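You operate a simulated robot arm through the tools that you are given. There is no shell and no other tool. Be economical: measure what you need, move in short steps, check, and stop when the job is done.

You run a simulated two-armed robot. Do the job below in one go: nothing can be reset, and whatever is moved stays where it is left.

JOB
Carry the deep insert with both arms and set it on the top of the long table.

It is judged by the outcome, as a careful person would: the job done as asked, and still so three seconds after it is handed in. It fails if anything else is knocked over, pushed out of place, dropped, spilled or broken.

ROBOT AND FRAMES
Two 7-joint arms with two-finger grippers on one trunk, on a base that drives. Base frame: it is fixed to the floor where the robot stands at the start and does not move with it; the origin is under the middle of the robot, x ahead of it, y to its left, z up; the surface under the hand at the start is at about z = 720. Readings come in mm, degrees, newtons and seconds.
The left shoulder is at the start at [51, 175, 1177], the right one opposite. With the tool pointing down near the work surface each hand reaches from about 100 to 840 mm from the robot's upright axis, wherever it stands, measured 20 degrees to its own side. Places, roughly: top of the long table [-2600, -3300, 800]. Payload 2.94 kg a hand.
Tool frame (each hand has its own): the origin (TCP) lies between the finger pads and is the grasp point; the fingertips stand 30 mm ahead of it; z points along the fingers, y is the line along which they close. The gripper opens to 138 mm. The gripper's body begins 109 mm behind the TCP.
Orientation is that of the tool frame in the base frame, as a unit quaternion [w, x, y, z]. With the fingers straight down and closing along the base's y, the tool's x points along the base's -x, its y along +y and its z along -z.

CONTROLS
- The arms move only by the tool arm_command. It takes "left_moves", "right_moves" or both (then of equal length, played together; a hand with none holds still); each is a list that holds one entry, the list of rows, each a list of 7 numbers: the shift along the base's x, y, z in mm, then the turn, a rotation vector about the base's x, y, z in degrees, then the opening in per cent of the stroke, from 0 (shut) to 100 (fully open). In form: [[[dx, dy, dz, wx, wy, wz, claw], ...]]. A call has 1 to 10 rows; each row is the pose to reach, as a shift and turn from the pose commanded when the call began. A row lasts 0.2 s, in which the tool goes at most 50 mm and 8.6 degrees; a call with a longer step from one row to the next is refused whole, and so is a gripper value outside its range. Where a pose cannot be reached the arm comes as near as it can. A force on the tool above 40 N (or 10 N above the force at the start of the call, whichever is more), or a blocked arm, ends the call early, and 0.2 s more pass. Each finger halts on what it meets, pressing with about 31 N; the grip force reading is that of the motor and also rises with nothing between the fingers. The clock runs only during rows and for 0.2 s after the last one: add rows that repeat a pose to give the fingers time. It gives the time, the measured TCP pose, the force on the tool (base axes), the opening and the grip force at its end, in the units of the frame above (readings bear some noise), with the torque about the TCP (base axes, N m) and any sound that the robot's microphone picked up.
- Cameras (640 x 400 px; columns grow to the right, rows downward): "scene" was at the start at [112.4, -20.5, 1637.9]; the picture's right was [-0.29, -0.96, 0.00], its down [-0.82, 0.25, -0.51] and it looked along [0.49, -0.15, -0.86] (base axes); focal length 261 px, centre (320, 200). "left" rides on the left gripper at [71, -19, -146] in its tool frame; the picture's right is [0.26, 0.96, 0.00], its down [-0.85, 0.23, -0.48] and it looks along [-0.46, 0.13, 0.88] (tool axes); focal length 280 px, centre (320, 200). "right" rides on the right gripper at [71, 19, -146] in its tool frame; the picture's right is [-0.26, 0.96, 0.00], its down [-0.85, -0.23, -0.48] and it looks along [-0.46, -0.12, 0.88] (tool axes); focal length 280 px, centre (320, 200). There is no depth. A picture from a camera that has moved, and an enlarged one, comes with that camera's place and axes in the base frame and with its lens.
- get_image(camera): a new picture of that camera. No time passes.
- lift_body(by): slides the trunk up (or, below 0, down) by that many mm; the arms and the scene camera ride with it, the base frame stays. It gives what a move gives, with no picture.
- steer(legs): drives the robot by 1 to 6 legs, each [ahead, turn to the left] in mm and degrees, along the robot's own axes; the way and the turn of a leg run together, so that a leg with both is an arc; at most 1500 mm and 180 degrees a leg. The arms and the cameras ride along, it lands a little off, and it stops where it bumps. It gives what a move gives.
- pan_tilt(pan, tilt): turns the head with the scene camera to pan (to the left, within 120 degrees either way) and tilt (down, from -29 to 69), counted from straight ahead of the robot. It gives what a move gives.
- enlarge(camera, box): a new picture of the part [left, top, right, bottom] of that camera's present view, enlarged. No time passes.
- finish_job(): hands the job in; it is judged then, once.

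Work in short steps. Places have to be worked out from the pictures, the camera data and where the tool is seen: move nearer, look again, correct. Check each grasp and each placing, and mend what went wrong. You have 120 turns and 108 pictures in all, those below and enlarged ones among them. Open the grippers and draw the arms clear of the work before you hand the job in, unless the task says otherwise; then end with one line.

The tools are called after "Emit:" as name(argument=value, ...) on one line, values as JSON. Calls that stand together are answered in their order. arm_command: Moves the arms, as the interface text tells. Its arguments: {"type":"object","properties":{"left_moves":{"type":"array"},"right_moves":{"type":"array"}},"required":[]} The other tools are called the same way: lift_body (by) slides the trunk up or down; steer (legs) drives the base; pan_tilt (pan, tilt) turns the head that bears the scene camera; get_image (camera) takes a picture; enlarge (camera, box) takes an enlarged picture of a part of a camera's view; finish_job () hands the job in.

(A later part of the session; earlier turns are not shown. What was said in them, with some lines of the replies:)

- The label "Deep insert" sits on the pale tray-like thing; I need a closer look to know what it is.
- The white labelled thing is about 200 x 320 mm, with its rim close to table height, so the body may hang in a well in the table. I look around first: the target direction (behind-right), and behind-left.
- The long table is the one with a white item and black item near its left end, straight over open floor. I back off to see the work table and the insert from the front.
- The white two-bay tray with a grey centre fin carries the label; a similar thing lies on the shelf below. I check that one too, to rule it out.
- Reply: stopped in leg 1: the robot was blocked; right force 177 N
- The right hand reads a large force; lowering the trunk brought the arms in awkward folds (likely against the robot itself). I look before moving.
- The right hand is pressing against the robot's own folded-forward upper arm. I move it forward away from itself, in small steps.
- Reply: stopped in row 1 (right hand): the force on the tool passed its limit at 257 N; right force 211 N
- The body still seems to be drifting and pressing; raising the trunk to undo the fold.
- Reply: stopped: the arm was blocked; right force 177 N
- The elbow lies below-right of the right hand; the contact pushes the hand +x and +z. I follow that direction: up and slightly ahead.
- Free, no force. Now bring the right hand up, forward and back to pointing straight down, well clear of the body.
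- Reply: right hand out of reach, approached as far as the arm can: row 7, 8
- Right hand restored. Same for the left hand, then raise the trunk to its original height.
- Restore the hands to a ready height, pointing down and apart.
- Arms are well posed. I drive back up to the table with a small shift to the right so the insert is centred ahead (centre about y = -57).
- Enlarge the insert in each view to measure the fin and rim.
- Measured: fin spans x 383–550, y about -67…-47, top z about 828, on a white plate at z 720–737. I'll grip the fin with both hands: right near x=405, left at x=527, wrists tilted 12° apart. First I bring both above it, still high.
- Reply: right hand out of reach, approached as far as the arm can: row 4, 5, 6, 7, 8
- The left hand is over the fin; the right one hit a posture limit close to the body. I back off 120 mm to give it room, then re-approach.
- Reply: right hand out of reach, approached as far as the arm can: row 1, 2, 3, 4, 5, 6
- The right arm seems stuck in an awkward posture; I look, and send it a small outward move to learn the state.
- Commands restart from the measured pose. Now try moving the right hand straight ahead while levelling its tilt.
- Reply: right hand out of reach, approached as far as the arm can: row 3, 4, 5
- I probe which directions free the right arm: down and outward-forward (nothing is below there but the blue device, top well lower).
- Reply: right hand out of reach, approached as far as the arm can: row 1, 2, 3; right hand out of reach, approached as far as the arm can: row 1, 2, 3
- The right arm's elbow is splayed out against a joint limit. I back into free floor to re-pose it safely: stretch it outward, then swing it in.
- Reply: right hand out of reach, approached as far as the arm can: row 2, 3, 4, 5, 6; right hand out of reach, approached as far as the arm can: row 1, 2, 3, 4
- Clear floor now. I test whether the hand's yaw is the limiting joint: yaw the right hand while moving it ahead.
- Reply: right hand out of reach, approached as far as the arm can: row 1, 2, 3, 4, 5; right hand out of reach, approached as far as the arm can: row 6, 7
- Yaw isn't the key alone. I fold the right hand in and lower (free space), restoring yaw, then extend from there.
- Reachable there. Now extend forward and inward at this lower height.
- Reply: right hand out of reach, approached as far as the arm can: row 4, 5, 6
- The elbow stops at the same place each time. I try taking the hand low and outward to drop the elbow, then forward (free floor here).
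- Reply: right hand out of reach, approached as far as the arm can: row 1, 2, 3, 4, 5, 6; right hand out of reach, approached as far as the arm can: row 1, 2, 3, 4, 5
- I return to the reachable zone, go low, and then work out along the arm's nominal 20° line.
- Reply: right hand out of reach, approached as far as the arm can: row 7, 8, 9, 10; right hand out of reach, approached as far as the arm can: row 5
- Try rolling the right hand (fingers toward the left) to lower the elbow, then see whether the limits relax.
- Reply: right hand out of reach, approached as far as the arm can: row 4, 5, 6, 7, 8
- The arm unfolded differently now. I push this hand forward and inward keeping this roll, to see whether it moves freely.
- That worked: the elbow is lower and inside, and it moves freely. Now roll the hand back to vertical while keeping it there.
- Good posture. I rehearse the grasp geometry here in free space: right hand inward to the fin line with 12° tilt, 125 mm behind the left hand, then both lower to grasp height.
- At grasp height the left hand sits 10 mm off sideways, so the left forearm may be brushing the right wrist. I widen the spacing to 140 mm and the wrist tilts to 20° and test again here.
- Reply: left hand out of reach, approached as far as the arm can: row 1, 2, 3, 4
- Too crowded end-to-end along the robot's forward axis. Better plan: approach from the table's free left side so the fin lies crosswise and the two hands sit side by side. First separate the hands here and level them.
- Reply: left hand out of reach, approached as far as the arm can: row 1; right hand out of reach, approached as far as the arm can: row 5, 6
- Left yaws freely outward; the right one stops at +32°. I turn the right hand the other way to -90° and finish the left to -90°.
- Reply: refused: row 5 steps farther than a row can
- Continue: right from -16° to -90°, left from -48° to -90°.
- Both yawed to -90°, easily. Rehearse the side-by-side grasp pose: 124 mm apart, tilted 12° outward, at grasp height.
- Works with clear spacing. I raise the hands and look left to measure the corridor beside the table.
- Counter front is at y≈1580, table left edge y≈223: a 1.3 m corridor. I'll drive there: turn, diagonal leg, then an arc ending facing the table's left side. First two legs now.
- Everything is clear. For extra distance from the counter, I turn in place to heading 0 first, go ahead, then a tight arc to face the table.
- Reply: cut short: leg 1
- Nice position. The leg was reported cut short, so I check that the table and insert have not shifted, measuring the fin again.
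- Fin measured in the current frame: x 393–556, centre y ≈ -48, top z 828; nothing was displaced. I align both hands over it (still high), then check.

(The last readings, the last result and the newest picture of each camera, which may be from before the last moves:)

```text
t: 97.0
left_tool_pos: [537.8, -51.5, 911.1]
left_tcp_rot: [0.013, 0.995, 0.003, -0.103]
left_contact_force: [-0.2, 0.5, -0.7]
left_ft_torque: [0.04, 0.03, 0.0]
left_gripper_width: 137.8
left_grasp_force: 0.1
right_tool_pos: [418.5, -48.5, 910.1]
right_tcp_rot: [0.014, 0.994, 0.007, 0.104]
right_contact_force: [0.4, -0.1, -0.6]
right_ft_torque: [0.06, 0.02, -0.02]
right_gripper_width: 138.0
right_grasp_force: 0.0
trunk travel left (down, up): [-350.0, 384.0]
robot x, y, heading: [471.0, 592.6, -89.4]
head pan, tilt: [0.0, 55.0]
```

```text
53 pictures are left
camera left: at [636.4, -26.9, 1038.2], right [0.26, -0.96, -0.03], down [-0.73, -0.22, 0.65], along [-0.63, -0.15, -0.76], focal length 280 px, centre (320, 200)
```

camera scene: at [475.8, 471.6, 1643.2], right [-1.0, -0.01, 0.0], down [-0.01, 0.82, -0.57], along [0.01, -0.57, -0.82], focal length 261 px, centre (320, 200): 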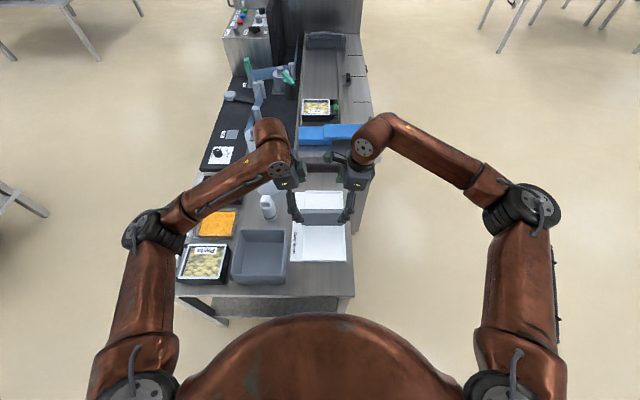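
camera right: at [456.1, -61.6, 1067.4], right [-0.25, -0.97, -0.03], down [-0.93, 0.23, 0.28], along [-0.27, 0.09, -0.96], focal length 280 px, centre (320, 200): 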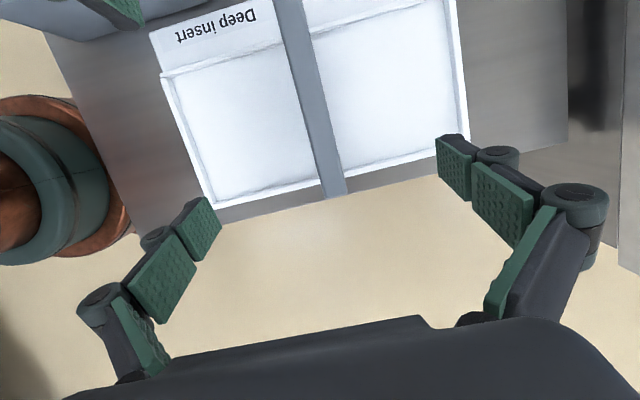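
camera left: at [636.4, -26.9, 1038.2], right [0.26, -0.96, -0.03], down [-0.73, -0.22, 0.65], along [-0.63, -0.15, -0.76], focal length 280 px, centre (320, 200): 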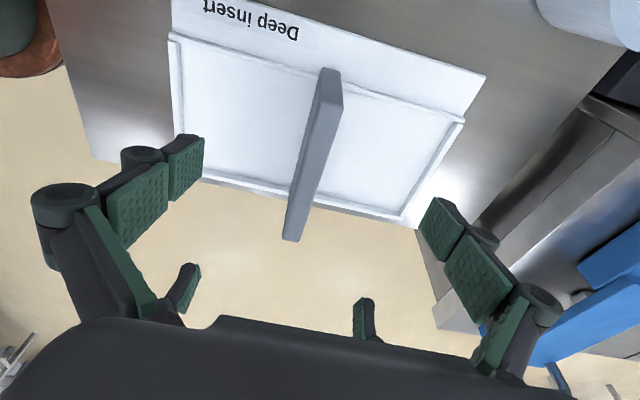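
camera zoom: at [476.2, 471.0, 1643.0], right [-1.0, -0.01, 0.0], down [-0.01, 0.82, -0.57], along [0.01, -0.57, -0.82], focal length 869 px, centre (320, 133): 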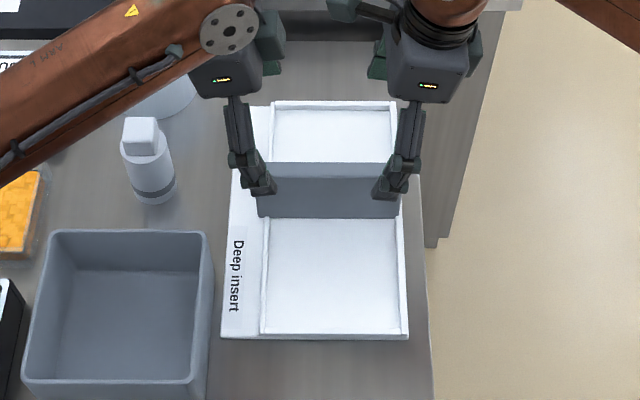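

Both hands straddle the fin with even gaps. I lower them to z ≈ 795.

Emit:
arm_command(left_moves=[[[0, 0, -30, 0, 0, 0, 100], [0, 0, -60, 0, 0, 0, 100], [0, 0, -90, 0, 0, 0, 100], [0, 0, -115, 0, 0, 0, 100], [0, 0, -115, 0, 0, 0, 100]]], right_moves=[[[0, 0, -30, 0, 0, 0, 100], [0, 0, -60, 0, 0, 0, 100], [0, 0, -90, 0, 0, 0, 100], [0, 0, -115, 0, 0, 0, 100], [0, 0, -115, 0, 0, 0, 100]]])

Emit:
get_image(camera="right")

Emit:
get_image(camera="left")

```text
t: 98.2
left_tool_pos: [536.2, -47.2, 796.8]
left_tcp_rot: [0.015, 0.995, 0.003, -0.104]
left_contact_force: [-0.6, -0.4, 0.0]
left_ft_torque: [-0.01, -0.02, -0.02]
left_gripper_width: 138.0
left_grasp_force: 0.0
right_tool_pos: [417.3, -45.9, 795.0]
right_tcp_rot: [0.014, 0.994, 0.007, 0.104]
right_contact_force: [0.3, -0.2, 0.1]
right_ft_torque: [-0.03, -0.03, 0.02]
right_gripper_width: 138.1
right_grasp_force: 0.0
trunk travel left (down, up): [-350.0, 384.0]
robot x, y, heading: [474.0, 593.6, -89.3]
head pan, tilt: [0.0, 55.0]
```

```text
52 pictures are left
camera right: at [454.4, -58.5, 953.3], right [-0.25, -0.97, -0.03], down [-0.93, 0.23, 0.28], along [-0.27, 0.09, -0.96], focal length 280 px, centre (320, 200)
```

right: 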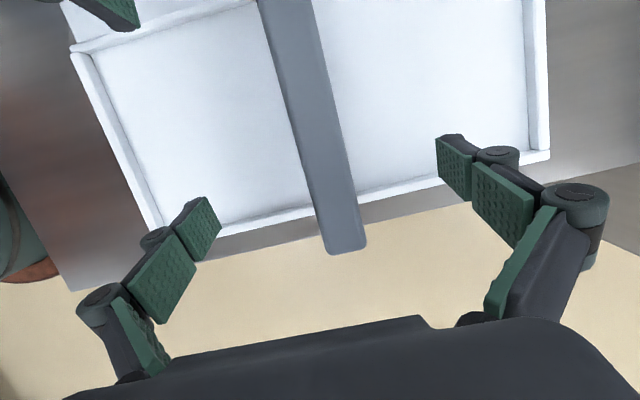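

```text
51 pictures are left
camera left: at [634.3, -22.3, 925.2], right [0.27, -0.96, -0.03], down [-0.73, -0.22, 0.65], along [-0.63, -0.15, -0.76], focal length 280 px, centre (320, 200)
```

left: 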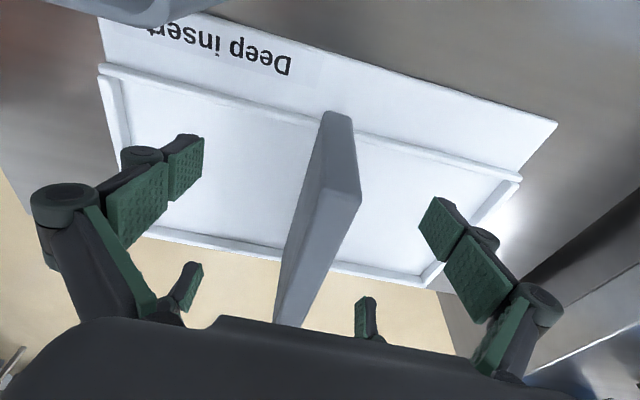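

Centred at both hands. Close both grippers on the fin.

Emit:
arm_command(left_moves=[[[0, 0, 0, 0, 0, 0, 30], [0, 0, 0, 0, 0, 0, 20], [0, 0, 0, 0, 0, 0, 10], [0, 0, 0, 0, 0, 0, 0], [0, 0, 0, 0, 0, 0, 0], [0, 0, 0, 0, 0, 0, 0], [0, 0, 0, 0, 0, 0, 0], [0, 0, 0, 0, 0, 0, 0], [0, 0, 0, 0, 0, 0, 0], [0, 0, 0, 0, 0, 0, 0]]], right_moves=[[[0, 0, 0, 0, 0, 0, 30], [0, 0, 0, 0, 0, 0, 20], [0, 0, 0, 0, 0, 0, 10], [0, 0, 0, 0, 0, 0, 0], [0, 0, 0, 0, 0, 0, 0], [0, 0, 0, 0, 0, 0, 0], [0, 0, 0, 0, 0, 0, 0], [0, 0, 0, 0, 0, 0, 0], [0, 0, 0, 0, 0, 0, 0], [0, 0, 0, 0, 0, 0, 0]]])

Emit:
get_image(camera="right")

```text
t: 100.4
left_tool_pos: [535.3, -46.9, 797.7]
left_tcp_rot: [0.013, 0.995, 0.003, -0.104]
left_contact_force: [1.8, 5.2, 5.6]
left_ft_torque: [0.83, -0.03, -0.76]
left_gripper_width: 21.8
left_grasp_force: 30.8
right_tool_pos: [417.1, -44.9, 795.2]
right_tcp_rot: [0.015, 0.994, 0.006, 0.105]
right_contact_force: [0.2, -6.8, -1.4]
right_ft_torque: [0.91, 0.07, -0.61]
right_gripper_width: 22.0
right_grasp_force: 30.8
trunk travel left (down, up): [-350.0, 384.0]
robot x, y, heading: [473.6, 591.3, -89.0]
head pan, tilt: [0.0, 55.0]
```

```text
50 pictures are left
camera right: at [454.4, -58.9, 953.7], right [-0.25, -0.97, -0.03], down [-0.93, 0.23, 0.28], along [-0.27, 0.09, -0.96], focal length 280 px, centre (320, 200)
```

right: 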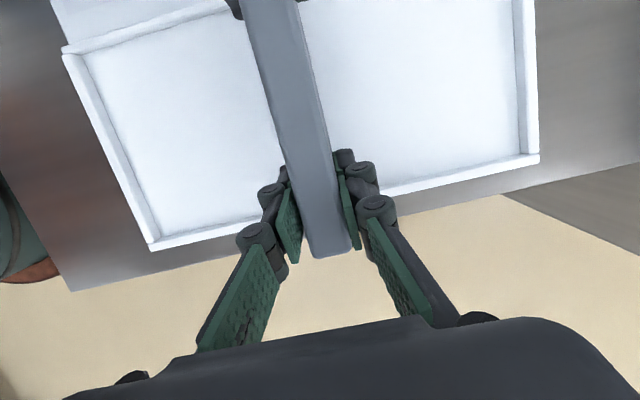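

Both grip the 22 mm fin. Lift a little, 20 mm, and read the load.

Emit:
arm_command(left_moves=[[[0, 0, 5, 0, 0, 0, 0], [0, 0, 10, 0, 0, 0, 0], [0, 0, 15, 0, 0, 0, 0], [0, 0, 20, 0, 0, 0, 0], [0, 0, 25, 0, 0, 0, 0]]], right_moves=[[[0, 0, 5, 0, 0, 0, 0], [0, 0, 10, 0, 0, 0, 0], [0, 0, 15, 0, 0, 0, 0], [0, 0, 20, 0, 0, 0, 0], [0, 0, 25, 0, 0, 0, 0]]])

Emit:
enlarge(camera="scene", box=[240, 160, 400, 280])

```text
t: 101.6
left_tool_pos: [534.7, -46.3, 821.6]
left_tcp_rot: [0.014, 0.994, 0.002, -0.106]
left_contact_force: [-5.4, 8.1, 10.2]
left_ft_torque: [0.1, 1.03, -0.38]
left_gripper_width: 21.9
left_grasp_force: 31.2
right_tool_pos: [414.5, -46.7, 820.8]
right_tcp_rot: [0.013, 0.994, 0.007, 0.105]
right_contact_force: [5.9, -9.0, -16.6]
right_ft_torque: [-0.06, 0.65, -0.68]
right_gripper_width: 21.5
right_grasp_force: 31.1
trunk travel left (down, up): [-350.0, 384.0]
robot x, y, heading: [472.1, 595.0, -89.5]
head pan, tilt: [0.0, 55.0]
```

```text
3.33 times, centred on (320, 220) of scene
camera zoom: at [475.5, 471.3, 1643.1], right [-1.0, -0.01, 0.0], down [-0.01, 0.82, -0.57], along [0.01, -0.57, -0.82], focal length 869 px, centre (320, 133)
```

zoom: 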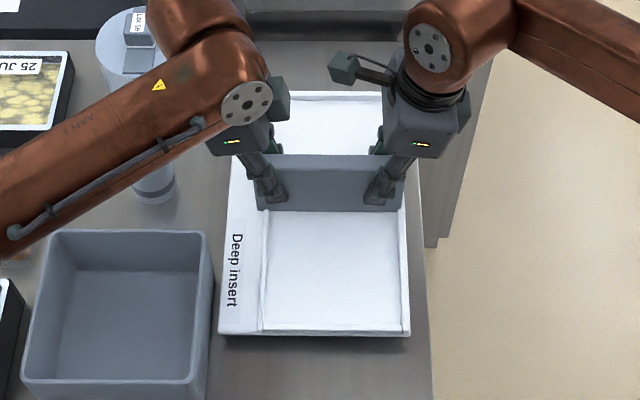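

It lifts evenly; load is light and the grip is firm. Raise further to carrying height.

Emit:
arm_command(left_moves=[[[0, 0, 17, 0, 0, 0, 0], [0, 0, 34, 0, 0, 0, 0], [0, 0, 51, 0, 0, 0, 0], [0, 0, 68, 0, 0, 0, 0], [0, 0, 85, 0, 0, 0, 0], [0, 0, 102, 0, 0, 0, 0], [0, 0, 119, 0, 0, 0, 0], [0, 0, 136, 0, 0, 0, 0], [0, 0, 153, 0, 0, 0, 0], [0, 0, 170, 0, 0, 0, 0]]], right_moves=[[[0, 0, 17, 0, 0, 0, 0], [0, 0, 34, 0, 0, 0, 0], [0, 0, 51, 0, 0, 0, 0], [0, 0, 68, 0, 0, 0, 0], [0, 0, 85, 0, 0, 0, 0], [0, 0, 102, 0, 0, 0, 0], [0, 0, 119, 0, 0, 0, 0], [0, 0, 136, 0, 0, 0, 0], [0, 0, 153, 0, 0, 0, 0], [0, 0, 170, 0, 0, 0, 0]]])

Emit:
get_image(camera="scene")

```text
t: 103.8
left_tool_pos: [533.8, -46.6, 991.6]
left_tcp_rot: [0.014, 0.994, 0.003, -0.104]
left_contact_force: [-10.9, -1.2, 0.6]
left_ft_torque: [-0.06, 0.06, 0.1]
left_gripper_width: 21.4
left_grasp_force: 31.3
right_tool_pos: [414.7, -47.6, 991.3]
right_tcp_rot: [0.014, 0.994, 0.006, 0.105]
right_contact_force: [10.9, 1.4, -4.6]
right_ft_torque: [0.05, 0.27, 0.03]
right_gripper_width: 21.5
right_grasp_force: 31.0
trunk travel left (down, up): [-350.0, 384.0]
robot x, y, heading: [474.5, 592.8, -89.2]
head pan, tilt: [0.0, 55.0]
```

```text
48 pictures are left
camera scene: at [475.6, 471.7, 1643.2], right [-1.0, -0.01, 0.0], down [-0.01, 0.82, -0.57], along [0.01, -0.57, -0.82], focal length 261 px, centre (320, 200)
```

scene: 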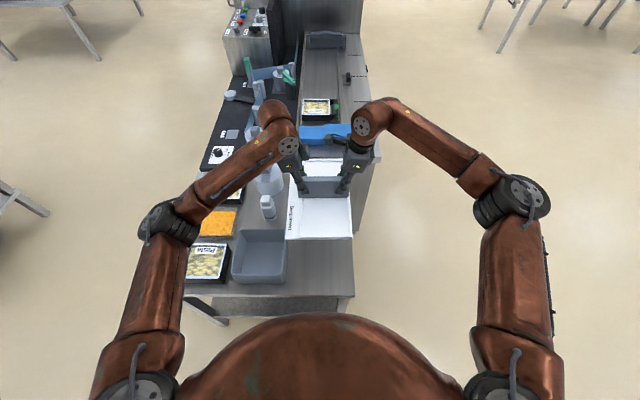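

Held level and clear. I back out in an arc turning right, which swings the insert over free floor and leaves me facing down the corridor.

Emit:
steer(legs=[[-361, -90]])

Emit:
get_image(camera="scene")

```text
t: 108.1
left_tool_pos: [57.0, 769.1, 991.3]
left_tcp_rot: [0.065, -0.699, 0.708, 0.082]
left_contact_force: [0.1, 6.3, -4.9]
left_ft_torque: [0.05, -0.1, 0.03]
left_gripper_width: 21.7
left_grasp_force: 31.0
right_tool_pos: [59.0, 889.7, 991.7]
right_tcp_rot: [-0.085, -0.702, 0.705, -0.063]
right_contact_force: [0.5, -6.3, -1.2]
right_ft_torque: [-0.27, 0.09, -0.06]
right_gripper_width: 21.8
right_grasp_force: 31.4
trunk travel left (down, up): [-350.0, 384.0]
robot x, y, heading: [698.9, 818.3, 179.8]
head pan, tilt: [0.0, 55.0]
cut short: leg 1
```

```text
47 pictures are left
camera scene: at [578.3, 818.6, 1643.1], right [0.0, 1.0, 0.0], down [0.82, 0.0, -0.57], along [-0.57, 0.0, -0.82], focal length 261 px, centre (320, 200)
```

scene: 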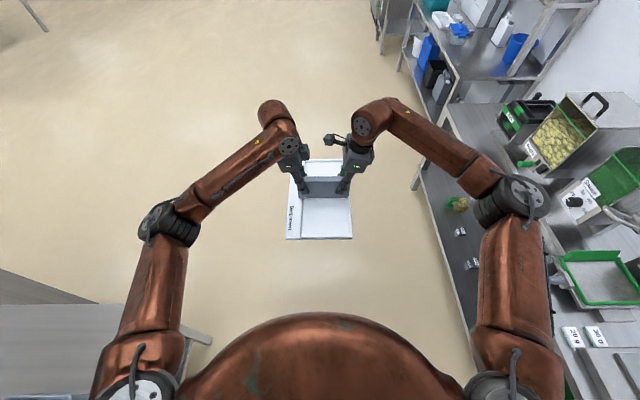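

Clear. Now drive forward with a gentle left curve away from the counter, toward the long table.

Emit:
steer(legs=[[900, 15], [800, 40]])

Emit:
pan_tilt(pan=0, tilt=20)

Emit:
get_image(camera="scene")

```text
t: 117.0
left_tool_pos: [-1212.5, -301.8, 993.4]
left_tcp_rot: [-0.019, 0.946, -0.306, -0.102]
left_contact_force: [-1.7, 1.7, -2.8]
left_ft_torque: [-0.19, -0.18, 0.22]
left_gripper_width: 21.4
left_grasp_force: 30.9
right_tool_pos: [-1310.1, -233.5, 992.8]
right_tcp_rot: [0.046, 0.948, -0.302, 0.095]
right_contact_force: [2.4, -2.3, -2.7]
right_ft_torque: [0.26, 0.17, -0.31]
right_gripper_width: 21.7
right_grasp_force: 31.3
trunk travel left (down, up): [-350.0, 384.0]
robot x, y, heading: [-886.8, 249.0, -125.5]
head pan, tilt: [0.0, 55.0]
```

```text
t: 118.0
left_tool_pos: [-1202.6, -289.7, 1001.9]
left_tcp_rot: [-0.01, 0.946, -0.307, -0.106]
left_contact_force: [-2.5, 0.6, -1.4]
left_ft_torque: [-0.33, -0.46, 0.26]
left_gripper_width: 21.4
left_grasp_force: 30.7
right_tool_pos: [-1300.7, -220.2, 1001.3]
right_tcp_rot: [0.054, 0.948, -0.301, 0.092]
right_contact_force: [0.3, -1.6, -2.9]
right_ft_torque: [0.51, 0.52, -0.26]
right_gripper_width: 21.6
right_grasp_force: 31.1
trunk travel left (down, up): [-350.0, 384.0]
robot x, y, heading: [-885.2, 241.7, -125.5]
head pan, tilt: [0.0, 20.0]
```

```text
46 pictures are left
camera scene: at [-971.7, 127.1, 1695.0], right [-0.81, 0.58, 0.0], down [0.2, 0.28, -0.94], along [-0.55, -0.76, -0.35], focal length 261 px, centre (320, 200)
```

scene: 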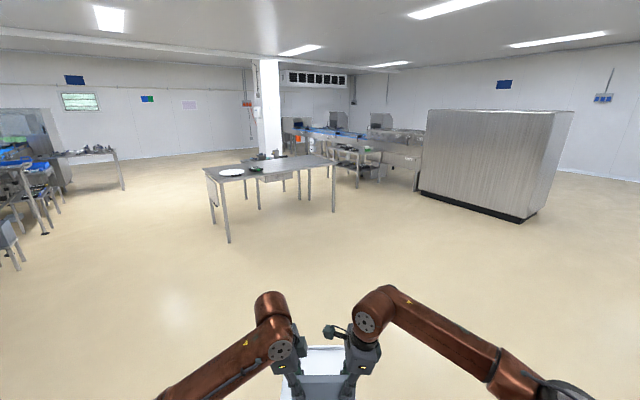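

The long table: top from x≈-1750 to -3450, front edge y≈-2950, back ≈-3750; its front-middle/right is empty. I drive to about (-2700, -1850) and turn to face it.

Emit:
steer(legs=[[0, -4.8], [1400, 0], [1350, 0], [0, 40.3]])

Emit:
pan_tilt(pan=0, tilt=35)

Emit:
get_image(camera="scene")

```text
t: 133.4
left_tool_pos: [-2553.5, -2442.0, 1000.2]
left_tcp_rot: [0.022, 0.994, 0.002, -0.104]
left_contact_force: [1.1, 0.7, -3.9]
left_ft_torque: [-0.07, 0.06, 0.03]
left_gripper_width: 21.8
left_grasp_force: 30.7
right_tool_pos: [-2673.6, -2442.2, 1000.0]
right_tcp_rot: [0.021, 0.994, 0.008, 0.104]
right_contact_force: [-0.4, -1.6, -2.4]
right_ft_torque: [0.1, -0.05, -0.04]
right_gripper_width: 21.8
right_grasp_force: 30.9
trunk travel left (down, up): [-350.0, 384.0]
robot x, y, heading: [-2619.0, -1819.0, -89.4]
head pan, tilt: [0.0, 20.0]
```

```text
t: 134.2
left_tool_pos: [-2554.6, -2441.6, 999.4]
left_tcp_rot: [0.02, 0.994, 0.002, -0.104]
left_contact_force: [-1.4, 0.0, -3.1]
left_ft_torque: [-0.04, -0.08, 0.04]
left_gripper_width: 21.6
left_grasp_force: 30.6
right_tool_pos: [-2674.9, -2442.7, 998.4]
right_tcp_rot: [0.02, 0.994, 0.01, 0.104]
right_contact_force: [1.6, 0.6, -2.1]
right_ft_torque: [0.0, 0.08, 0.0]
right_gripper_width: 21.6
right_grasp_force: 30.9
trunk travel left (down, up): [-350.0, 384.0]
robot x, y, heading: [-2619.7, -1815.8, -89.6]
head pan, tilt: [0.0, 35.0]
```

```text
45 pictures are left
camera scene: at [-2615.8, -1954.6, 1671.4], right [-1.0, -0.01, 0.0], down [-0.01, 0.57, -0.82], along [0.01, -0.82, -0.57], focal length 261 px, centre (320, 200)
```

scene: 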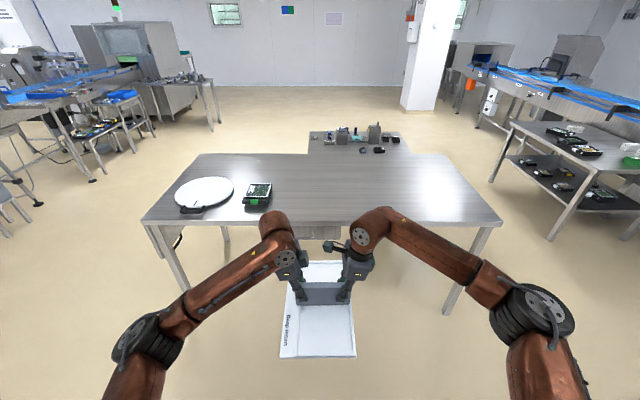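

Front edge at y≈-3007; the front-middle is empty (black tray's right edge x≈-2326, insert will span -2504…-2724). Drive ahead 790 mm.

Emit:
steer(legs=[[790, 0]])

Emit:
pan_tilt(pan=0, tilt=50)

Emit:
get_image(camera="scene")

```text
t: 138.5
left_tool_pos: [-2546.6, -3237.0, 1002.3]
left_tcp_rot: [0.024, 0.994, 0.001, -0.105]
left_contact_force: [-2.1, 1.2, -1.7]
left_ft_torque: [0.06, -0.49, 0.18]
left_gripper_width: 22.0
left_grasp_force: 31.0
right_tool_pos: [-2667.0, -3238.9, 1003.5]
right_tcp_rot: [0.024, 0.994, 0.007, 0.104]
right_contact_force: [2.4, 0.2, -2.5]
right_ft_torque: [-0.13, 0.61, -0.21]
right_gripper_width: 21.9
right_grasp_force: 31.0
trunk travel left (down, up): [-350.0, 384.0]
robot x, y, heading: [-2607.0, -2618.8, -89.4]
head pan, tilt: [0.0, 35.0]
```

```text
t: 139.3
left_tool_pos: [-2547.6, -3240.9, 999.9]
left_tcp_rot: [0.021, 0.994, 0.002, -0.105]
left_contact_force: [-1.6, 0.6, -2.8]
left_ft_torque: [-0.01, -0.09, 0.05]
left_gripper_width: 21.5
left_grasp_force: 31.0
right_tool_pos: [-2667.5, -3241.8, 999.9]
right_tcp_rot: [0.023, 0.994, 0.008, 0.105]
right_contact_force: [1.4, -0.3, -2.8]
right_ft_torque: [0.01, 0.09, -0.04]
right_gripper_width: 21.7
right_grasp_force: 31.1
trunk travel left (down, up): [-350.0, 384.0]
robot x, y, heading: [-2608.4, -2616.8, -89.4]
head pan, tilt: [0.0, 50.0]
```

```text
44 pictures are left
camera scene: at [-2606.7, -2744.5, 1649.6], right [-1.0, -0.01, 0.0], down [-0.01, 0.77, -0.64], along [0.01, -0.64, -0.77], focal length 261 px, centre (320, 200)
```

scene: 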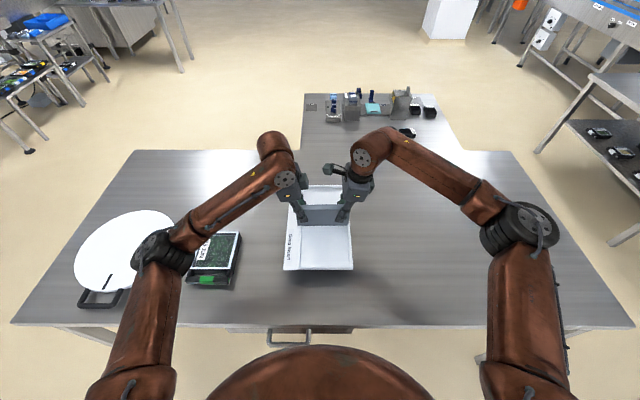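

Insert is over the table with ~125 mm to the front edge and clear of other items. Lower toward the surface, 105 mm first.

Emit:
arm_command(left_moves=[[[0, 0, -15, 0, 0, 0, 0], [0, 0, -30, 0, 0, 0, 0], [0, 0, -45, 0, 0, 0, 0], [0, 0, -60, 0, 0, 0, 0], [0, 0, -75, 0, 0, 0, 0], [0, 0, -90, 0, 0, 0, 0], [0, 0, -105, 0, 0, 0, 0]]], right_moves=[[[0, 0, -15, 0, 0, 0, 0], [0, 0, -30, 0, 0, 0, 0], [0, 0, -45, 0, 0, 0, 0], [0, 0, -60, 0, 0, 0, 0], [0, 0, -75, 0, 0, 0, 0], [0, 0, -90, 0, 0, 0, 0], [0, 0, -105, 0, 0, 0, 0]]])

Emit:
enlarge(camera="scene", box=[240, 170, 400, 290])

```text
t: 140.9
left_tool_pos: [-2546.5, -3240.9, 908.3]
left_tcp_rot: [0.03, 0.994, 0.002, -0.106]
left_contact_force: [3.5, 2.8, 24.3]
left_ft_torque: [2.08, -0.55, -0.01]
left_gripper_width: 24.5
left_grasp_force: 30.8
right_tool_pos: [-2666.6, -3242.3, 912.7]
right_tcp_rot: [0.029, 0.994, 0.007, 0.109]
right_contact_force: [-7.0, 1.5, 22.2]
right_ft_torque: [2.06, 0.69, 0.16]
right_gripper_width: 24.1
right_grasp_force: 31.2
trunk travel left (down, up): [-350.0, 384.0]
robot x, y, heading: [-2608.0, -2618.9, -89.3]
head pan, tilt: [0.0, 50.0]
stopped in row 7 (left hand): the force on the tool passed its limit at 99 N (the readings are from after the stop); the commanded pose is now the measured one
```

```text
3.33 times, centred on (320, 230) of scene
camera zoom: at [-2606.8, -2738.2, 1650.1], right [-1.0, -0.01, 0.0], down [-0.01, 0.76, -0.65], along [0.01, -0.65, -0.76], focal length 869 px, centre (320, 100)
```

zoom: 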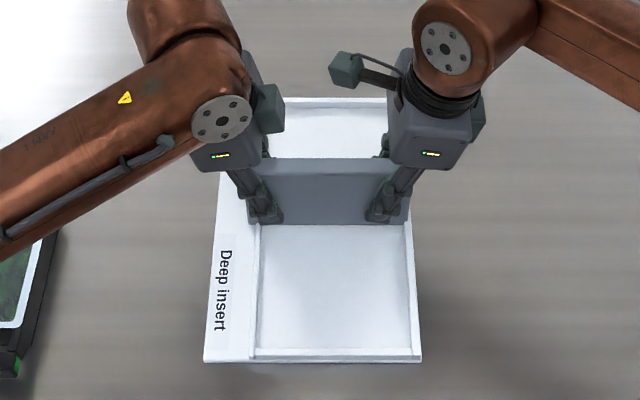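

Near end has touched first: the robot's lean pitched the insert about 1.8°, so the far end is still a few mm up. I level it (+1.8° about x), then settle gently.

Emit:
arm_command(left_moves=[[[0, 0, 2, 0.9, 0, 0, 0], [0, 0, 2, 1.8, 0, 0, 0], [0, 0, 0, 1.8, 0, 0, 0], [0, 0, -2, 1.8, 0, 0, 0], [0, 0, -4, 1.8, 0, 0, 0]]], right_moves=[[[0, 0, 2, 0.9, 0, 0, 0], [0, 0, 1, 1.8, 0, 0, 0], [0, 0, -2, 1.8, 0, 0, 0], [0, 0, -5, 1.8, 0, 0, 0], [0, 0, -8, 1.8, 0, 0, 0]]])

Emit:
get_image(camera="left")

```text
t: 142.1
left_tool_pos: [-2546.4, -3240.5, 901.6]
left_tcp_rot: [0.015, 0.994, 0.003, -0.106]
left_contact_force: [0.9, 1.3, 31.0]
left_ft_torque: [1.47, 0.12, 0.08]
left_gripper_width: 22.2
left_grasp_force: 31.8
right_tool_pos: [-2665.8, -3241.6, 902.0]
right_tcp_rot: [0.013, 0.994, 0.006, 0.11]
right_contact_force: [-0.9, -7.8, 31.2]
right_ft_torque: [1.32, -0.32, -0.41]
right_gripper_width: 22.1
right_grasp_force: 31.3
trunk travel left (down, up): [-350.0, 384.0]
robot x, y, heading: [-2608.9, -2615.8, -89.3]
head pan, tilt: [0.0, 50.0]
```

```text
42 pictures are left
camera left: at [-2447.7, -3216.6, 1030.4], right [0.26, -0.96, -0.03], down [-0.73, -0.22, 0.65], along [-0.63, -0.15, -0.76], focal length 280 px, centre (320, 200)
```

left: 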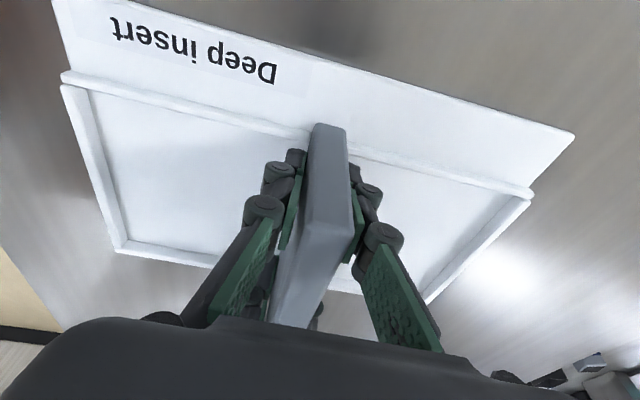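

Resting flat (about 30 N each, torque showing distributed contact). I ease off the pressure and open both grippers.

Emit:
arm_command(left_moves=[[[0, 0, 2, 0, 0, 0, 0], [0, 0, 3, 0, 0, 0, 0], [0, 0, 3, 0, 0, 0, 30], [0, 0, 3, 0, 0, 0, 60], [0, 0, 3, 0, 0, 0, 60], [0, 0, 3, 0, 0, 0, 60], [0, 0, 3, 0, 0, 0, 60], [0, 0, 3, 0, 0, 0, 60]]], right_moves=[[[0, 0, 2, 0, 0, 0, 0], [0, 0, 3, 0, 0, 0, 0], [0, 0, 3, 0, 0, 0, 30], [0, 0, 3, 0, 0, 0, 60], [0, 0, 3, 0, 0, 0, 60], [0, 0, 3, 0, 0, 0, 60], [0, 0, 3, 0, 0, 0, 60], [0, 0, 3, 0, 0, 0, 60]]])

Emit:
get_image(camera="left")

Emit:
get_image(camera="right")

```text
t: 143.9
left_tool_pos: [-2547.5, -3243.0, 900.8]
left_tcp_rot: [0.011, 0.994, 0.004, -0.106]
left_contact_force: [-0.7, 0.2, 1.3]
left_ft_torque: [-0.06, 0.0, 0.02]
left_gripper_width: 82.7
left_grasp_force: 0.1
right_tool_pos: [-2665.1, -3243.6, 901.4]
right_tcp_rot: [0.011, 0.994, 0.005, 0.107]
right_contact_force: [-0.5, 0.6, -0.9]
right_ft_torque: [0.02, 0.03, 0.04]
right_gripper_width: 82.8
right_grasp_force: 0.0
trunk travel left (down, up): [-350.0, 384.0]
robot x, y, heading: [-2610.4, -2618.0, -89.6]
head pan, tilt: [0.0, 50.0]
```

```text
41 pictures are left
camera left: at [-2447.6, -3219.3, 1028.8], right [0.26, -0.96, -0.04], down [-0.73, -0.22, 0.65], along [-0.63, -0.15, -0.76], focal length 280 px, centre (320, 200)
```

left: 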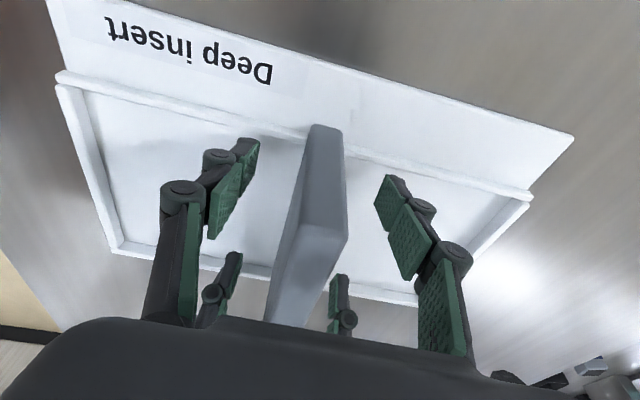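

```text
40 pictures are left
camera right: at [-2628.7, -3257.6, 1060.3], right [-0.25, -0.97, -0.04], down [-0.93, 0.23, 0.28], along [-0.26, 0.1, -0.96], focal length 280 px, centre (320, 200)
```

right: 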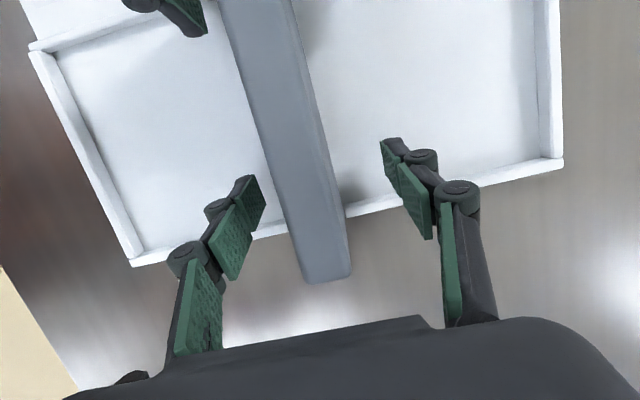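

Released; the insert stands still. I raise both hands straight up well above the fin.

Emit:
arm_command(left_moves=[[[0, 0, 25, 0, 0, 0, 60], [0, 0, 50, 0, 0, 0, 60], [0, 0, 75, 0, 0, 0, 60], [0, 0, 100, 0, 0, 0, 60], [0, 0, 130, 0, 0, 0, 60], [0, 0, 160, 0, 0, 0, 60]]], right_moves=[[[0, 0, 25, 0, 0, 0, 60], [0, 0, 50, 0, 0, 0, 60], [0, 0, 75, 0, 0, 0, 60], [0, 0, 100, 0, 0, 0, 60], [0, 0, 130, 0, 0, 0, 60], [0, 0, 160, 0, 0, 0, 60]]])

Emit:
enlarge(camera="scene", box=[220, 160, 420, 300])

```text
t: 145.3
left_tool_pos: [-2546.4, -3243.0, 1062.7]
left_tcp_rot: [0.012, 0.994, 0.003, -0.105]
left_contact_force: [1.0, 0.3, 0.2]
left_ft_torque: [-0.03, -0.01, 0.01]
left_gripper_width: 82.8
left_grasp_force: 0.0
right_tool_pos: [-2666.9, -3242.8, 1059.5]
right_tcp_rot: [0.01, 0.994, 0.006, 0.107]
right_contact_force: [0.4, 0.5, 0.5]
right_ft_torque: [-0.05, 0.03, -0.03]
right_gripper_width: 82.6
right_grasp_force: 0.0
trunk travel left (down, up): [-350.0, 384.0]
robot x, y, heading: [-2608.9, -2616.1, -89.4]
head pan, tilt: [0.0, 50.0]
```

```text
2.86 times, centred on (320, 230) of scene
camera zoom: at [-2606.8, -2742.4, 1649.8], right [-1.0, -0.01, 0.0], down [-0.01, 0.77, -0.64], along [0.01, -0.64, -0.77], focal length 745 px, centre (320, 114)
```

zoom: 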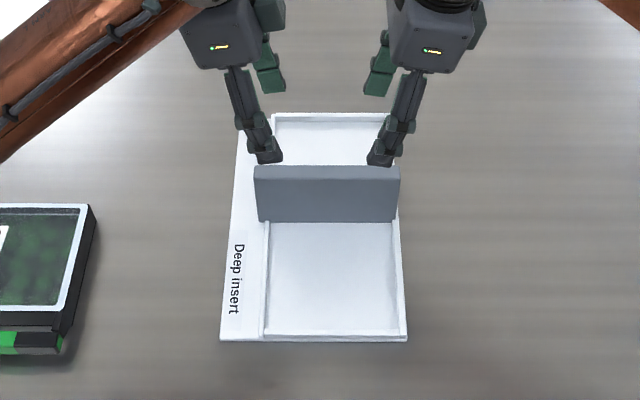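

The insert lies flat on the table, untouched by the hands. I back away so the arms are clear and take a last look.

Emit:
steer(legs=[[-700, 0]])

Emit:
get_image(camera="scene")

Emit:
pan_tilt(pan=0, tilt=30)

Emit:
enlarge(camera="scene", box=[120, 100, 520, 350])

```text
t: 147.2
left_tool_pos: [-2552.1, -3042.9, 1058.0]
left_tcp_rot: [0.006, 0.994, 0.001, -0.105]
left_contact_force: [-0.9, 3.0, 1.2]
left_ft_torque: [-0.37, -0.01, 0.14]
left_gripper_width: 82.7
left_grasp_force: 0.0
right_tool_pos: [-2673.9, -3042.1, 1053.3]
right_tcp_rot: [0.005, 0.994, 0.002, 0.107]
right_contact_force: [0.4, 3.3, 0.4]
right_ft_torque: [-0.41, 0.04, -0.11]
right_gripper_width: 82.6
right_grasp_force: 0.1
trunk travel left (down, up): [-350.0, 384.0]
robot x, y, heading: [-2611.8, -2407.0, -90.0]
head pan, tilt: [0.0, 50.0]
stopped in leg 1: the robot was blocked; the commanded pose is now the measured one
```

```text
38 pictures are left
camera scene: at [-2608.9, -2616.0, 1649.3], right [-1.0, 0.0, 0.0], down [0.0, 0.8, -0.6], along [0.0, -0.6, -0.8], focal length 261 px, centre (320, 200)
```

scene: 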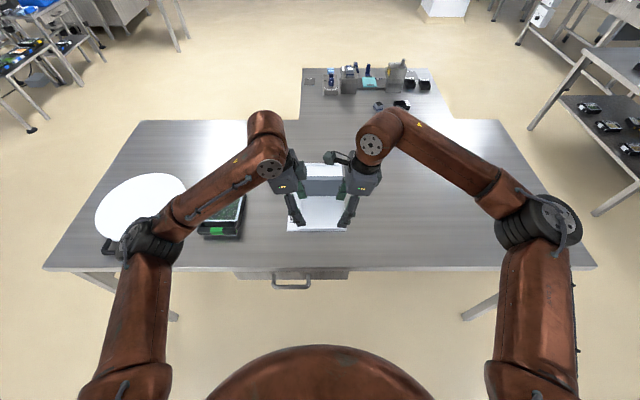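

```text
t: 148.0
left_tool_pos: [-2496.7, -3080.5, 1051.1]
left_tcp_rot: [-0.035, 0.993, 0.053, -0.099]
left_contact_force: [-0.1, -0.6, 0.4]
left_ft_torque: [0.05, -0.01, 0.0]
left_gripper_width: 83.0
left_grasp_force: 0.1
right_tool_pos: [-2705.9, -3100.4, 1075.7]
right_tcp_rot: [0.021, 0.989, -0.063, 0.132]
right_contact_force: [-0.2, -0.1, 0.2]
right_ft_torque: [-0.01, -0.01, 0.02]
right_gripper_width: 82.9
right_grasp_force: 0.0
trunk travel left (down, up): [-350.0, 384.0]
robot x, y, heading: [-2610.7, -2409.0, -89.8]
head pan, tilt: [0.0, 30.0]
```

```text
1.60 times, centred on (320, 225) of scene
camera zoom: at [-2607.1, -2723.5, 1673.2], right [-1.0, 0.0, 0.0], down [0.0, 0.59, -0.81], along [0.0, -0.81, -0.59], focal length 417 px, centre (320, 160)
```

zoom: 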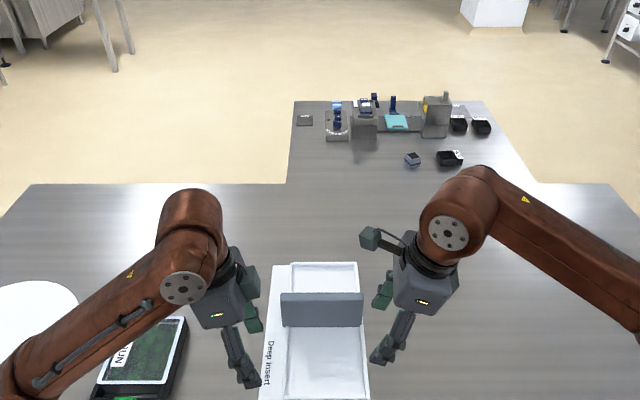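

The drive stopped early and the upper body seems to sway. I let it settle with a hold and look again before moving further.

Emit:
arm_command(left_moves=[[[0, 0, 0, 0, 0, 0, 60], [0, 0, 0, 0, 0, 0, 60], [0, 0, 0, 0, 0, 0, 60], [0, 0, 0, 0, 0, 0, 60], [0, 0, 0, 0, 0, 0, 60]]], right_moves=[[[0, 0, 0, 0, 0, 0, 60], [0, 0, 0, 0, 0, 0, 60], [0, 0, 0, 0, 0, 0, 60], [0, 0, 0, 0, 0, 0, 60], [0, 0, 0, 0, 0, 0, 60]]])

Emit:
get_image(camera="scene")

Emit:
get_image(camera="right")

```text
t: 148.3
left_tool_pos: [-2473.9, -3000.3, 1092.6]
left_tcp_rot: [-0.016, 0.991, 0.076, -0.105]
left_contact_force: [-0.4, -0.2, -1.8]
left_ft_torque: [0.09, -0.01, 0.0]
left_gripper_width: 82.8
left_grasp_force: 0.0
right_tool_pos: [-2740.8, -3039.2, 1143.6]
right_tcp_rot: [0.079, 0.979, -0.115, 0.149]
right_contact_force: [1.3, -0.4, -4.8]
right_ft_torque: [-0.01, 0.01, 0.02]
right_gripper_width: 82.7
right_grasp_force: 0.1
trunk travel left (down, up): [-350.0, 384.0]
robot x, y, heading: [-2608.2, -2405.6, -89.9]
head pan, tilt: [0.0, 30.0]
stopped in row 1 (left hand): the arm was blocked; the commanded pose is now the measured one
```

```text
36 pictures are left
camera scene: at [-2608.0, -2673.4, 1677.2], right [-1.0, 0.0, 0.0], down [0.0, 0.57, -0.82], along [0.0, -0.82, -0.57], focal length 261 px, centre (320, 200)
```

scene: 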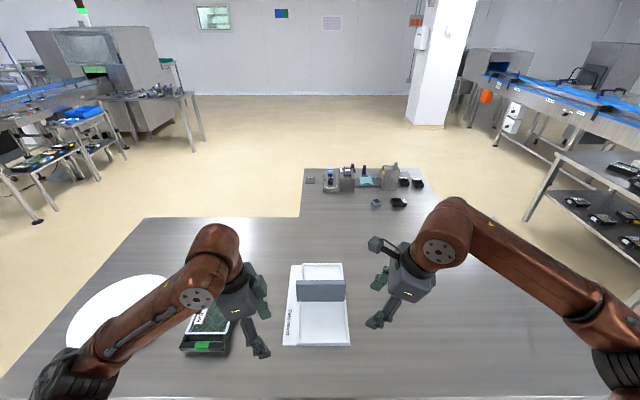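

```text
35 pictures are left
camera right: at [-2719.8, -3043.7, 1305.2], right [-0.48, -0.87, 0.03], down [-0.86, 0.48, 0.16], along [-0.15, 0.05, -0.99], focal length 280 px, centre (320, 200)
```

right: 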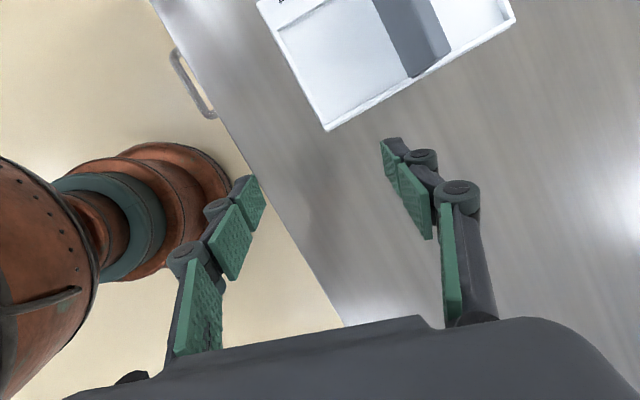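

Hands hang free, the insert stands fine. The trunk is still springing back from the abrupt stop; hold once more.

Emit:
arm_command(left_moves=[[[0, 0, 0, 0, 0, 0, 60], [0, 0, 0, 0, 0, 0, 60], [0, 0, 0, 0, 0, 0, 60], [0, 0, 0, 0, 0, 0, 60]]])

Emit:
arm_command(right_moves=[[[0, 0, 0, 0, 0, 0, 60], [0, 0, 0, 0, 0, 0, 60], [0, 0, 0, 0, 0, 0, 60], [0, 0, 0, 0, 0, 0, 60]]])

Emit:
get_image(camera="scene")

```text
t: 148.6
left_tool_pos: [-2474.7, -2895.5, 1125.7]
left_tcp_rot: [0.034, 0.99, 0.084, -0.106]
left_contact_force: [0.2, -1.6, -1.8]
left_ft_torque: [0.24, 0.05, -0.03]
left_gripper_width: 82.9
left_grasp_force: 0.1
right_tool_pos: [-2746.8, -2928.7, 1181.8]
right_tcp_rot: [0.124, 0.971, -0.132, 0.154]
right_contact_force: [0.1, -1.9, -3.9]
right_ft_torque: [0.11, -0.03, 0.1]
right_gripper_width: 83.0
right_grasp_force: 0.0
trunk travel left (down, up): [-350.0, 384.0]
robot x, y, heading: [-2607.6, -2405.3, -89.7]
head pan, tilt: [0.0, 30.0]
stopped in row 1 (left hand): the arm was blocked; the commanded pose is now the measured one
```

```text
t: 149.7
left_tool_pos: [-2467.4, -2913.2, 1128.4]
left_tcp_rot: [0.026, 0.989, 0.091, -0.109]
left_contact_force: [1.1, -0.6, -0.3]
left_ft_torque: [0.1, 0.1, -0.02]
left_gripper_width: 82.8
left_grasp_force: 0.1
right_tool_pos: [-2757.2, -2952.1, 1194.1]
right_tcp_rot: [0.126, 0.965, -0.158, 0.164]
right_contact_force: [-1.6, -0.6, -0.4]
right_ft_torque: [0.05, -0.08, 0.04]
right_gripper_width: 83.1
right_grasp_force: 0.0
trunk travel left (down, up): [-350.0, 384.0]
robot x, y, heading: [-2609.9, -2409.1, -89.8]
head pan, tilt: [0.0, 30.0]
stopped in row 4 (right hand): the arm was blocked; the commanded pose is now the measured one
```

```text
34 pictures are left
camera scene: at [-2608.8, -2689.9, 1675.6], right [-1.0, 0.0, 0.0], down [0.0, 0.57, -0.82], along [0.0, -0.82, -0.57], focal length 261 px, centre (320, 200)
```

scene: 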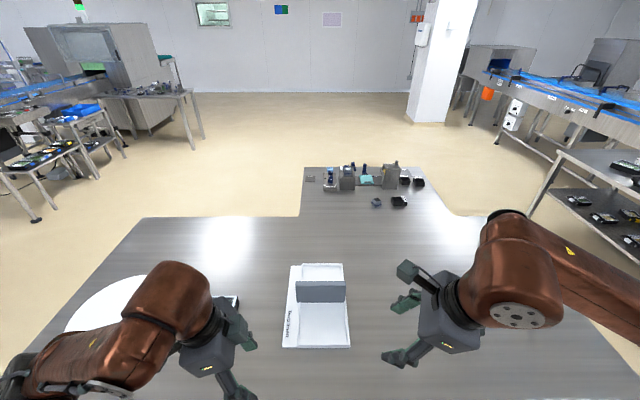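

The table and insert haven't moved. I look down to see what is holding the body.

Emit:
pan_tilt(pan=0, tilt=69)

Emit:
get_image(camera="scene")

Emit:
get_image(camera="right")

Emit:
get_image(camera="left")

```text
t: 150.7
left_tool_pos: [-2476.1, -2900.5, 1121.5]
left_tcp_rot: [0.031, 0.991, 0.083, -0.103]
left_contact_force: [0.1, 2.4, -0.3]
left_ft_torque: [-0.28, 0.06, 0.04]
left_gripper_width: 82.7
left_grasp_force: 0.0
right_tool_pos: [-2742.2, -2936.1, 1176.3]
right_tcp_rot: [0.119, 0.973, -0.125, 0.152]
right_contact_force: [0.1, 1.2, 0.1]
right_ft_torque: [-0.16, -0.02, -0.07]
right_gripper_width: 82.9
right_grasp_force: 0.1
trunk travel left (down, up): [-350.0, 384.0]
robot x, y, heading: [-2607.5, -2407.3, -90.0]
head pan, tilt: [0.0, 68.8]
```

```text
33 pictures are left
camera scene: at [-2608.9, -2578.9, 1628.6], right [-1.0, 0.0, 0.0], down [0.0, 0.95, -0.32], along [0.0, -0.32, -0.95], focal length 261 px, centre (320, 200)
```

scene: 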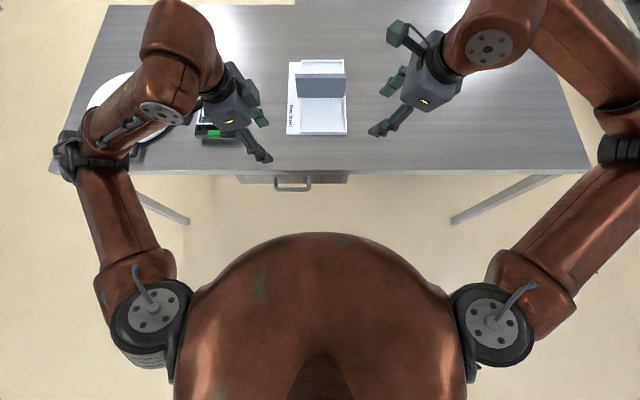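

```text
32 pictures are left
camera right: at [-2722.7, -2927.9, 1339.0], right [-0.51, -0.85, 0.1], down [-0.84, 0.52, 0.12], along [-0.15, -0.03, -0.99], focal length 280 px, centre (320, 200)
```

right: 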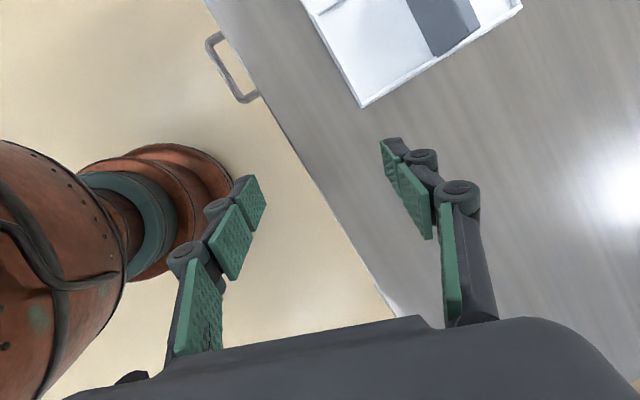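

```text
31 pictures are left
camera left: at [-2383.5, -2858.7, 1248.6], right [0.42, -0.91, -0.01], down [-0.68, -0.32, 0.65], along [-0.6, -0.26, -0.76], focal length 280 px, centre (320, 200)
```

left: 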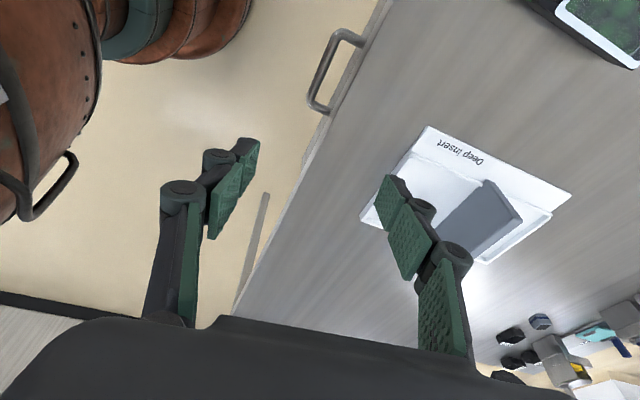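

The body is free of the table; it was just rocking. I hold for a moment, then back off in a short leg.

Emit:
pan_tilt(pan=0, tilt=50)

Emit:
pan_tilt(pan=0, tilt=45)

Emit:
get_image(camera="scene")

```text
t: 151.5
left_tool_pos: [-2477.0, -2846.9, 1142.1]
left_tcp_rot: [0.057, 0.99, 0.077, -0.106]
left_contact_force: [0.0, 0.3, 2.8]
left_ft_torque: [-0.02, -0.04, -0.01]
left_gripper_width: 82.8
left_grasp_force: 0.2
right_tool_pos: [-2744.7, -2878.2, 1199.0]
right_tcp_rot: [0.146, 0.969, -0.121, 0.156]
right_contact_force: [0.1, 2.0, 2.9]
right_ft_torque: [-0.02, 0.11, 0.02]
right_gripper_width: 83.1
right_grasp_force: 0.3
trunk travel left (down, up): [-350.0, 384.0]
robot x, y, heading: [-2608.7, -2405.5, -89.8]
head pan, tilt: [0.0, 50.0]
```

```text
t: 152.2
left_tool_pos: [-2476.7, -2868.2, 1132.5]
left_tcp_rot: [0.047, 0.99, 0.081, -0.103]
left_contact_force: [1.0, -0.5, -0.2]
left_ft_torque: [0.07, 0.02, -0.03]
left_gripper_width: 82.7
left_grasp_force: 0.0
right_tool_pos: [-2744.7, -2899.6, 1188.7]
right_tcp_rot: [0.138, 0.971, -0.123, 0.154]
right_contact_force: [0.5, -0.4, -0.3]
right_ft_torque: [0.02, 0.02, 0.03]
right_gripper_width: 83.0
right_grasp_force: 0.1
trunk travel left (down, up): [-350.0, 384.0]
robot x, y, heading: [-2609.0, -2404.3, -89.8]
head pan, tilt: [0.0, 45.0]
```

```text
30 pictures are left
camera scene: at [-2609.0, -2567.9, 1656.7], right [-1.0, 0.0, 0.0], down [0.0, 0.72, -0.69], along [0.0, -0.69, -0.72], focal length 261 px, centre (320, 200)
```

scene: 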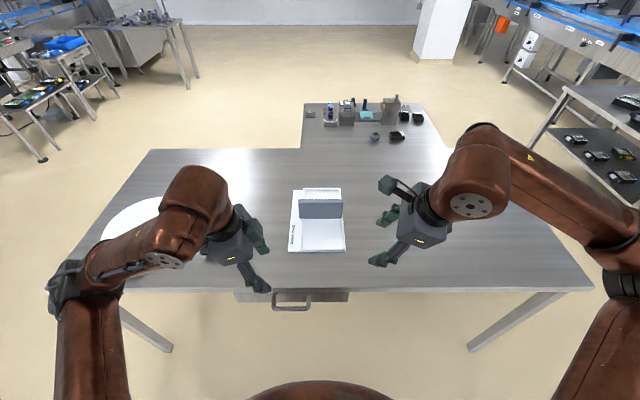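

Settled, everything on the table in place. Back off a short leg.

Emit:
steer(legs=[[-250, 0]])

Emit:
pan_tilt(pan=0, tilt=40)

Emit:
get_image(camera="scene")

```text
t: 154.0
left_tool_pos: [-2477.7, -2625.8, 1129.6]
left_tcp_rot: [0.043, 0.99, 0.079, -0.106]
left_contact_force: [-0.7, 0.3, -0.2]
left_ft_torque: [-0.04, -0.02, 0.0]
left_gripper_width: 82.9
left_grasp_force: 0.0
right_tool_pos: [-2744.4, -2658.6, 1187.5]
right_tcp_rot: [0.133, 0.971, -0.124, 0.154]
right_contact_force: [1.4, 0.5, 0.3]
right_ft_torque: [-0.05, 0.01, -0.05]
right_gripper_width: 82.7
right_grasp_force: 0.0
trunk travel left (down, up): [-350.0, 384.0]
robot x, y, heading: [-2610.5, -2159.4, -89.5]
head pan, tilt: [0.0, 45.0]
```

```text
t: 154.7
left_tool_pos: [-2477.2, -2626.5, 1130.8]
left_tcp_rot: [0.044, 0.99, 0.08, -0.106]
left_contact_force: [-0.4, 0.2, 0.1]
left_ft_torque: [0.01, 0.06, 0.01]
left_gripper_width: 82.9
left_grasp_force: 0.0
right_tool_pos: [-2744.1, -2659.3, 1186.8]
right_tcp_rot: [0.134, 0.971, -0.124, 0.154]
right_contact_force: [0.2, -0.8, -0.4]
right_ft_torque: [0.01, 0.04, 0.02]
right_gripper_width: 83.0
right_grasp_force: 0.1
trunk travel left (down, up): [-350.0, 384.0]
robot x, y, heading: [-2609.6, -2161.9, -90.0]
head pan, tilt: [0.0, 40.0]
```

```text
29 pictures are left
camera scene: at [-2609.7, -2294.3, 1663.8], right [-1.0, 0.0, 0.0], down [0.0, 0.64, -0.77], along [0.0, -0.77, -0.64], focal length 261 px, centre (320, 200)
```

scene: 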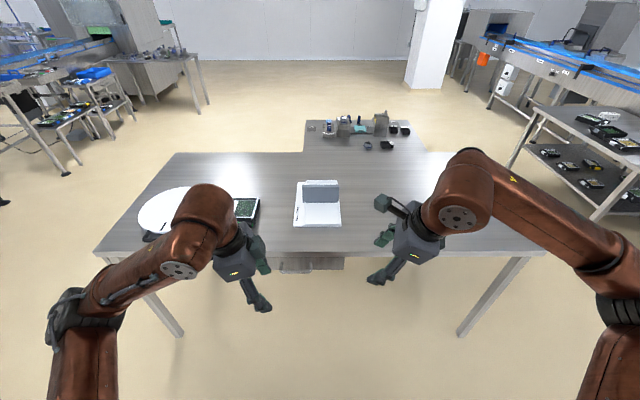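

The robot is steady and clear of the table, with both grippers open. The insert lies flat on the long table, and the plate and black tray are undisturbed. Handing in.

Emit:
finish_job()

```text
The job is handed in.
```

The deep insert was carried with both arms and set flat on top of the long table; the grippers are open, the arms are clear, and nothing else looked moved in the last picture.
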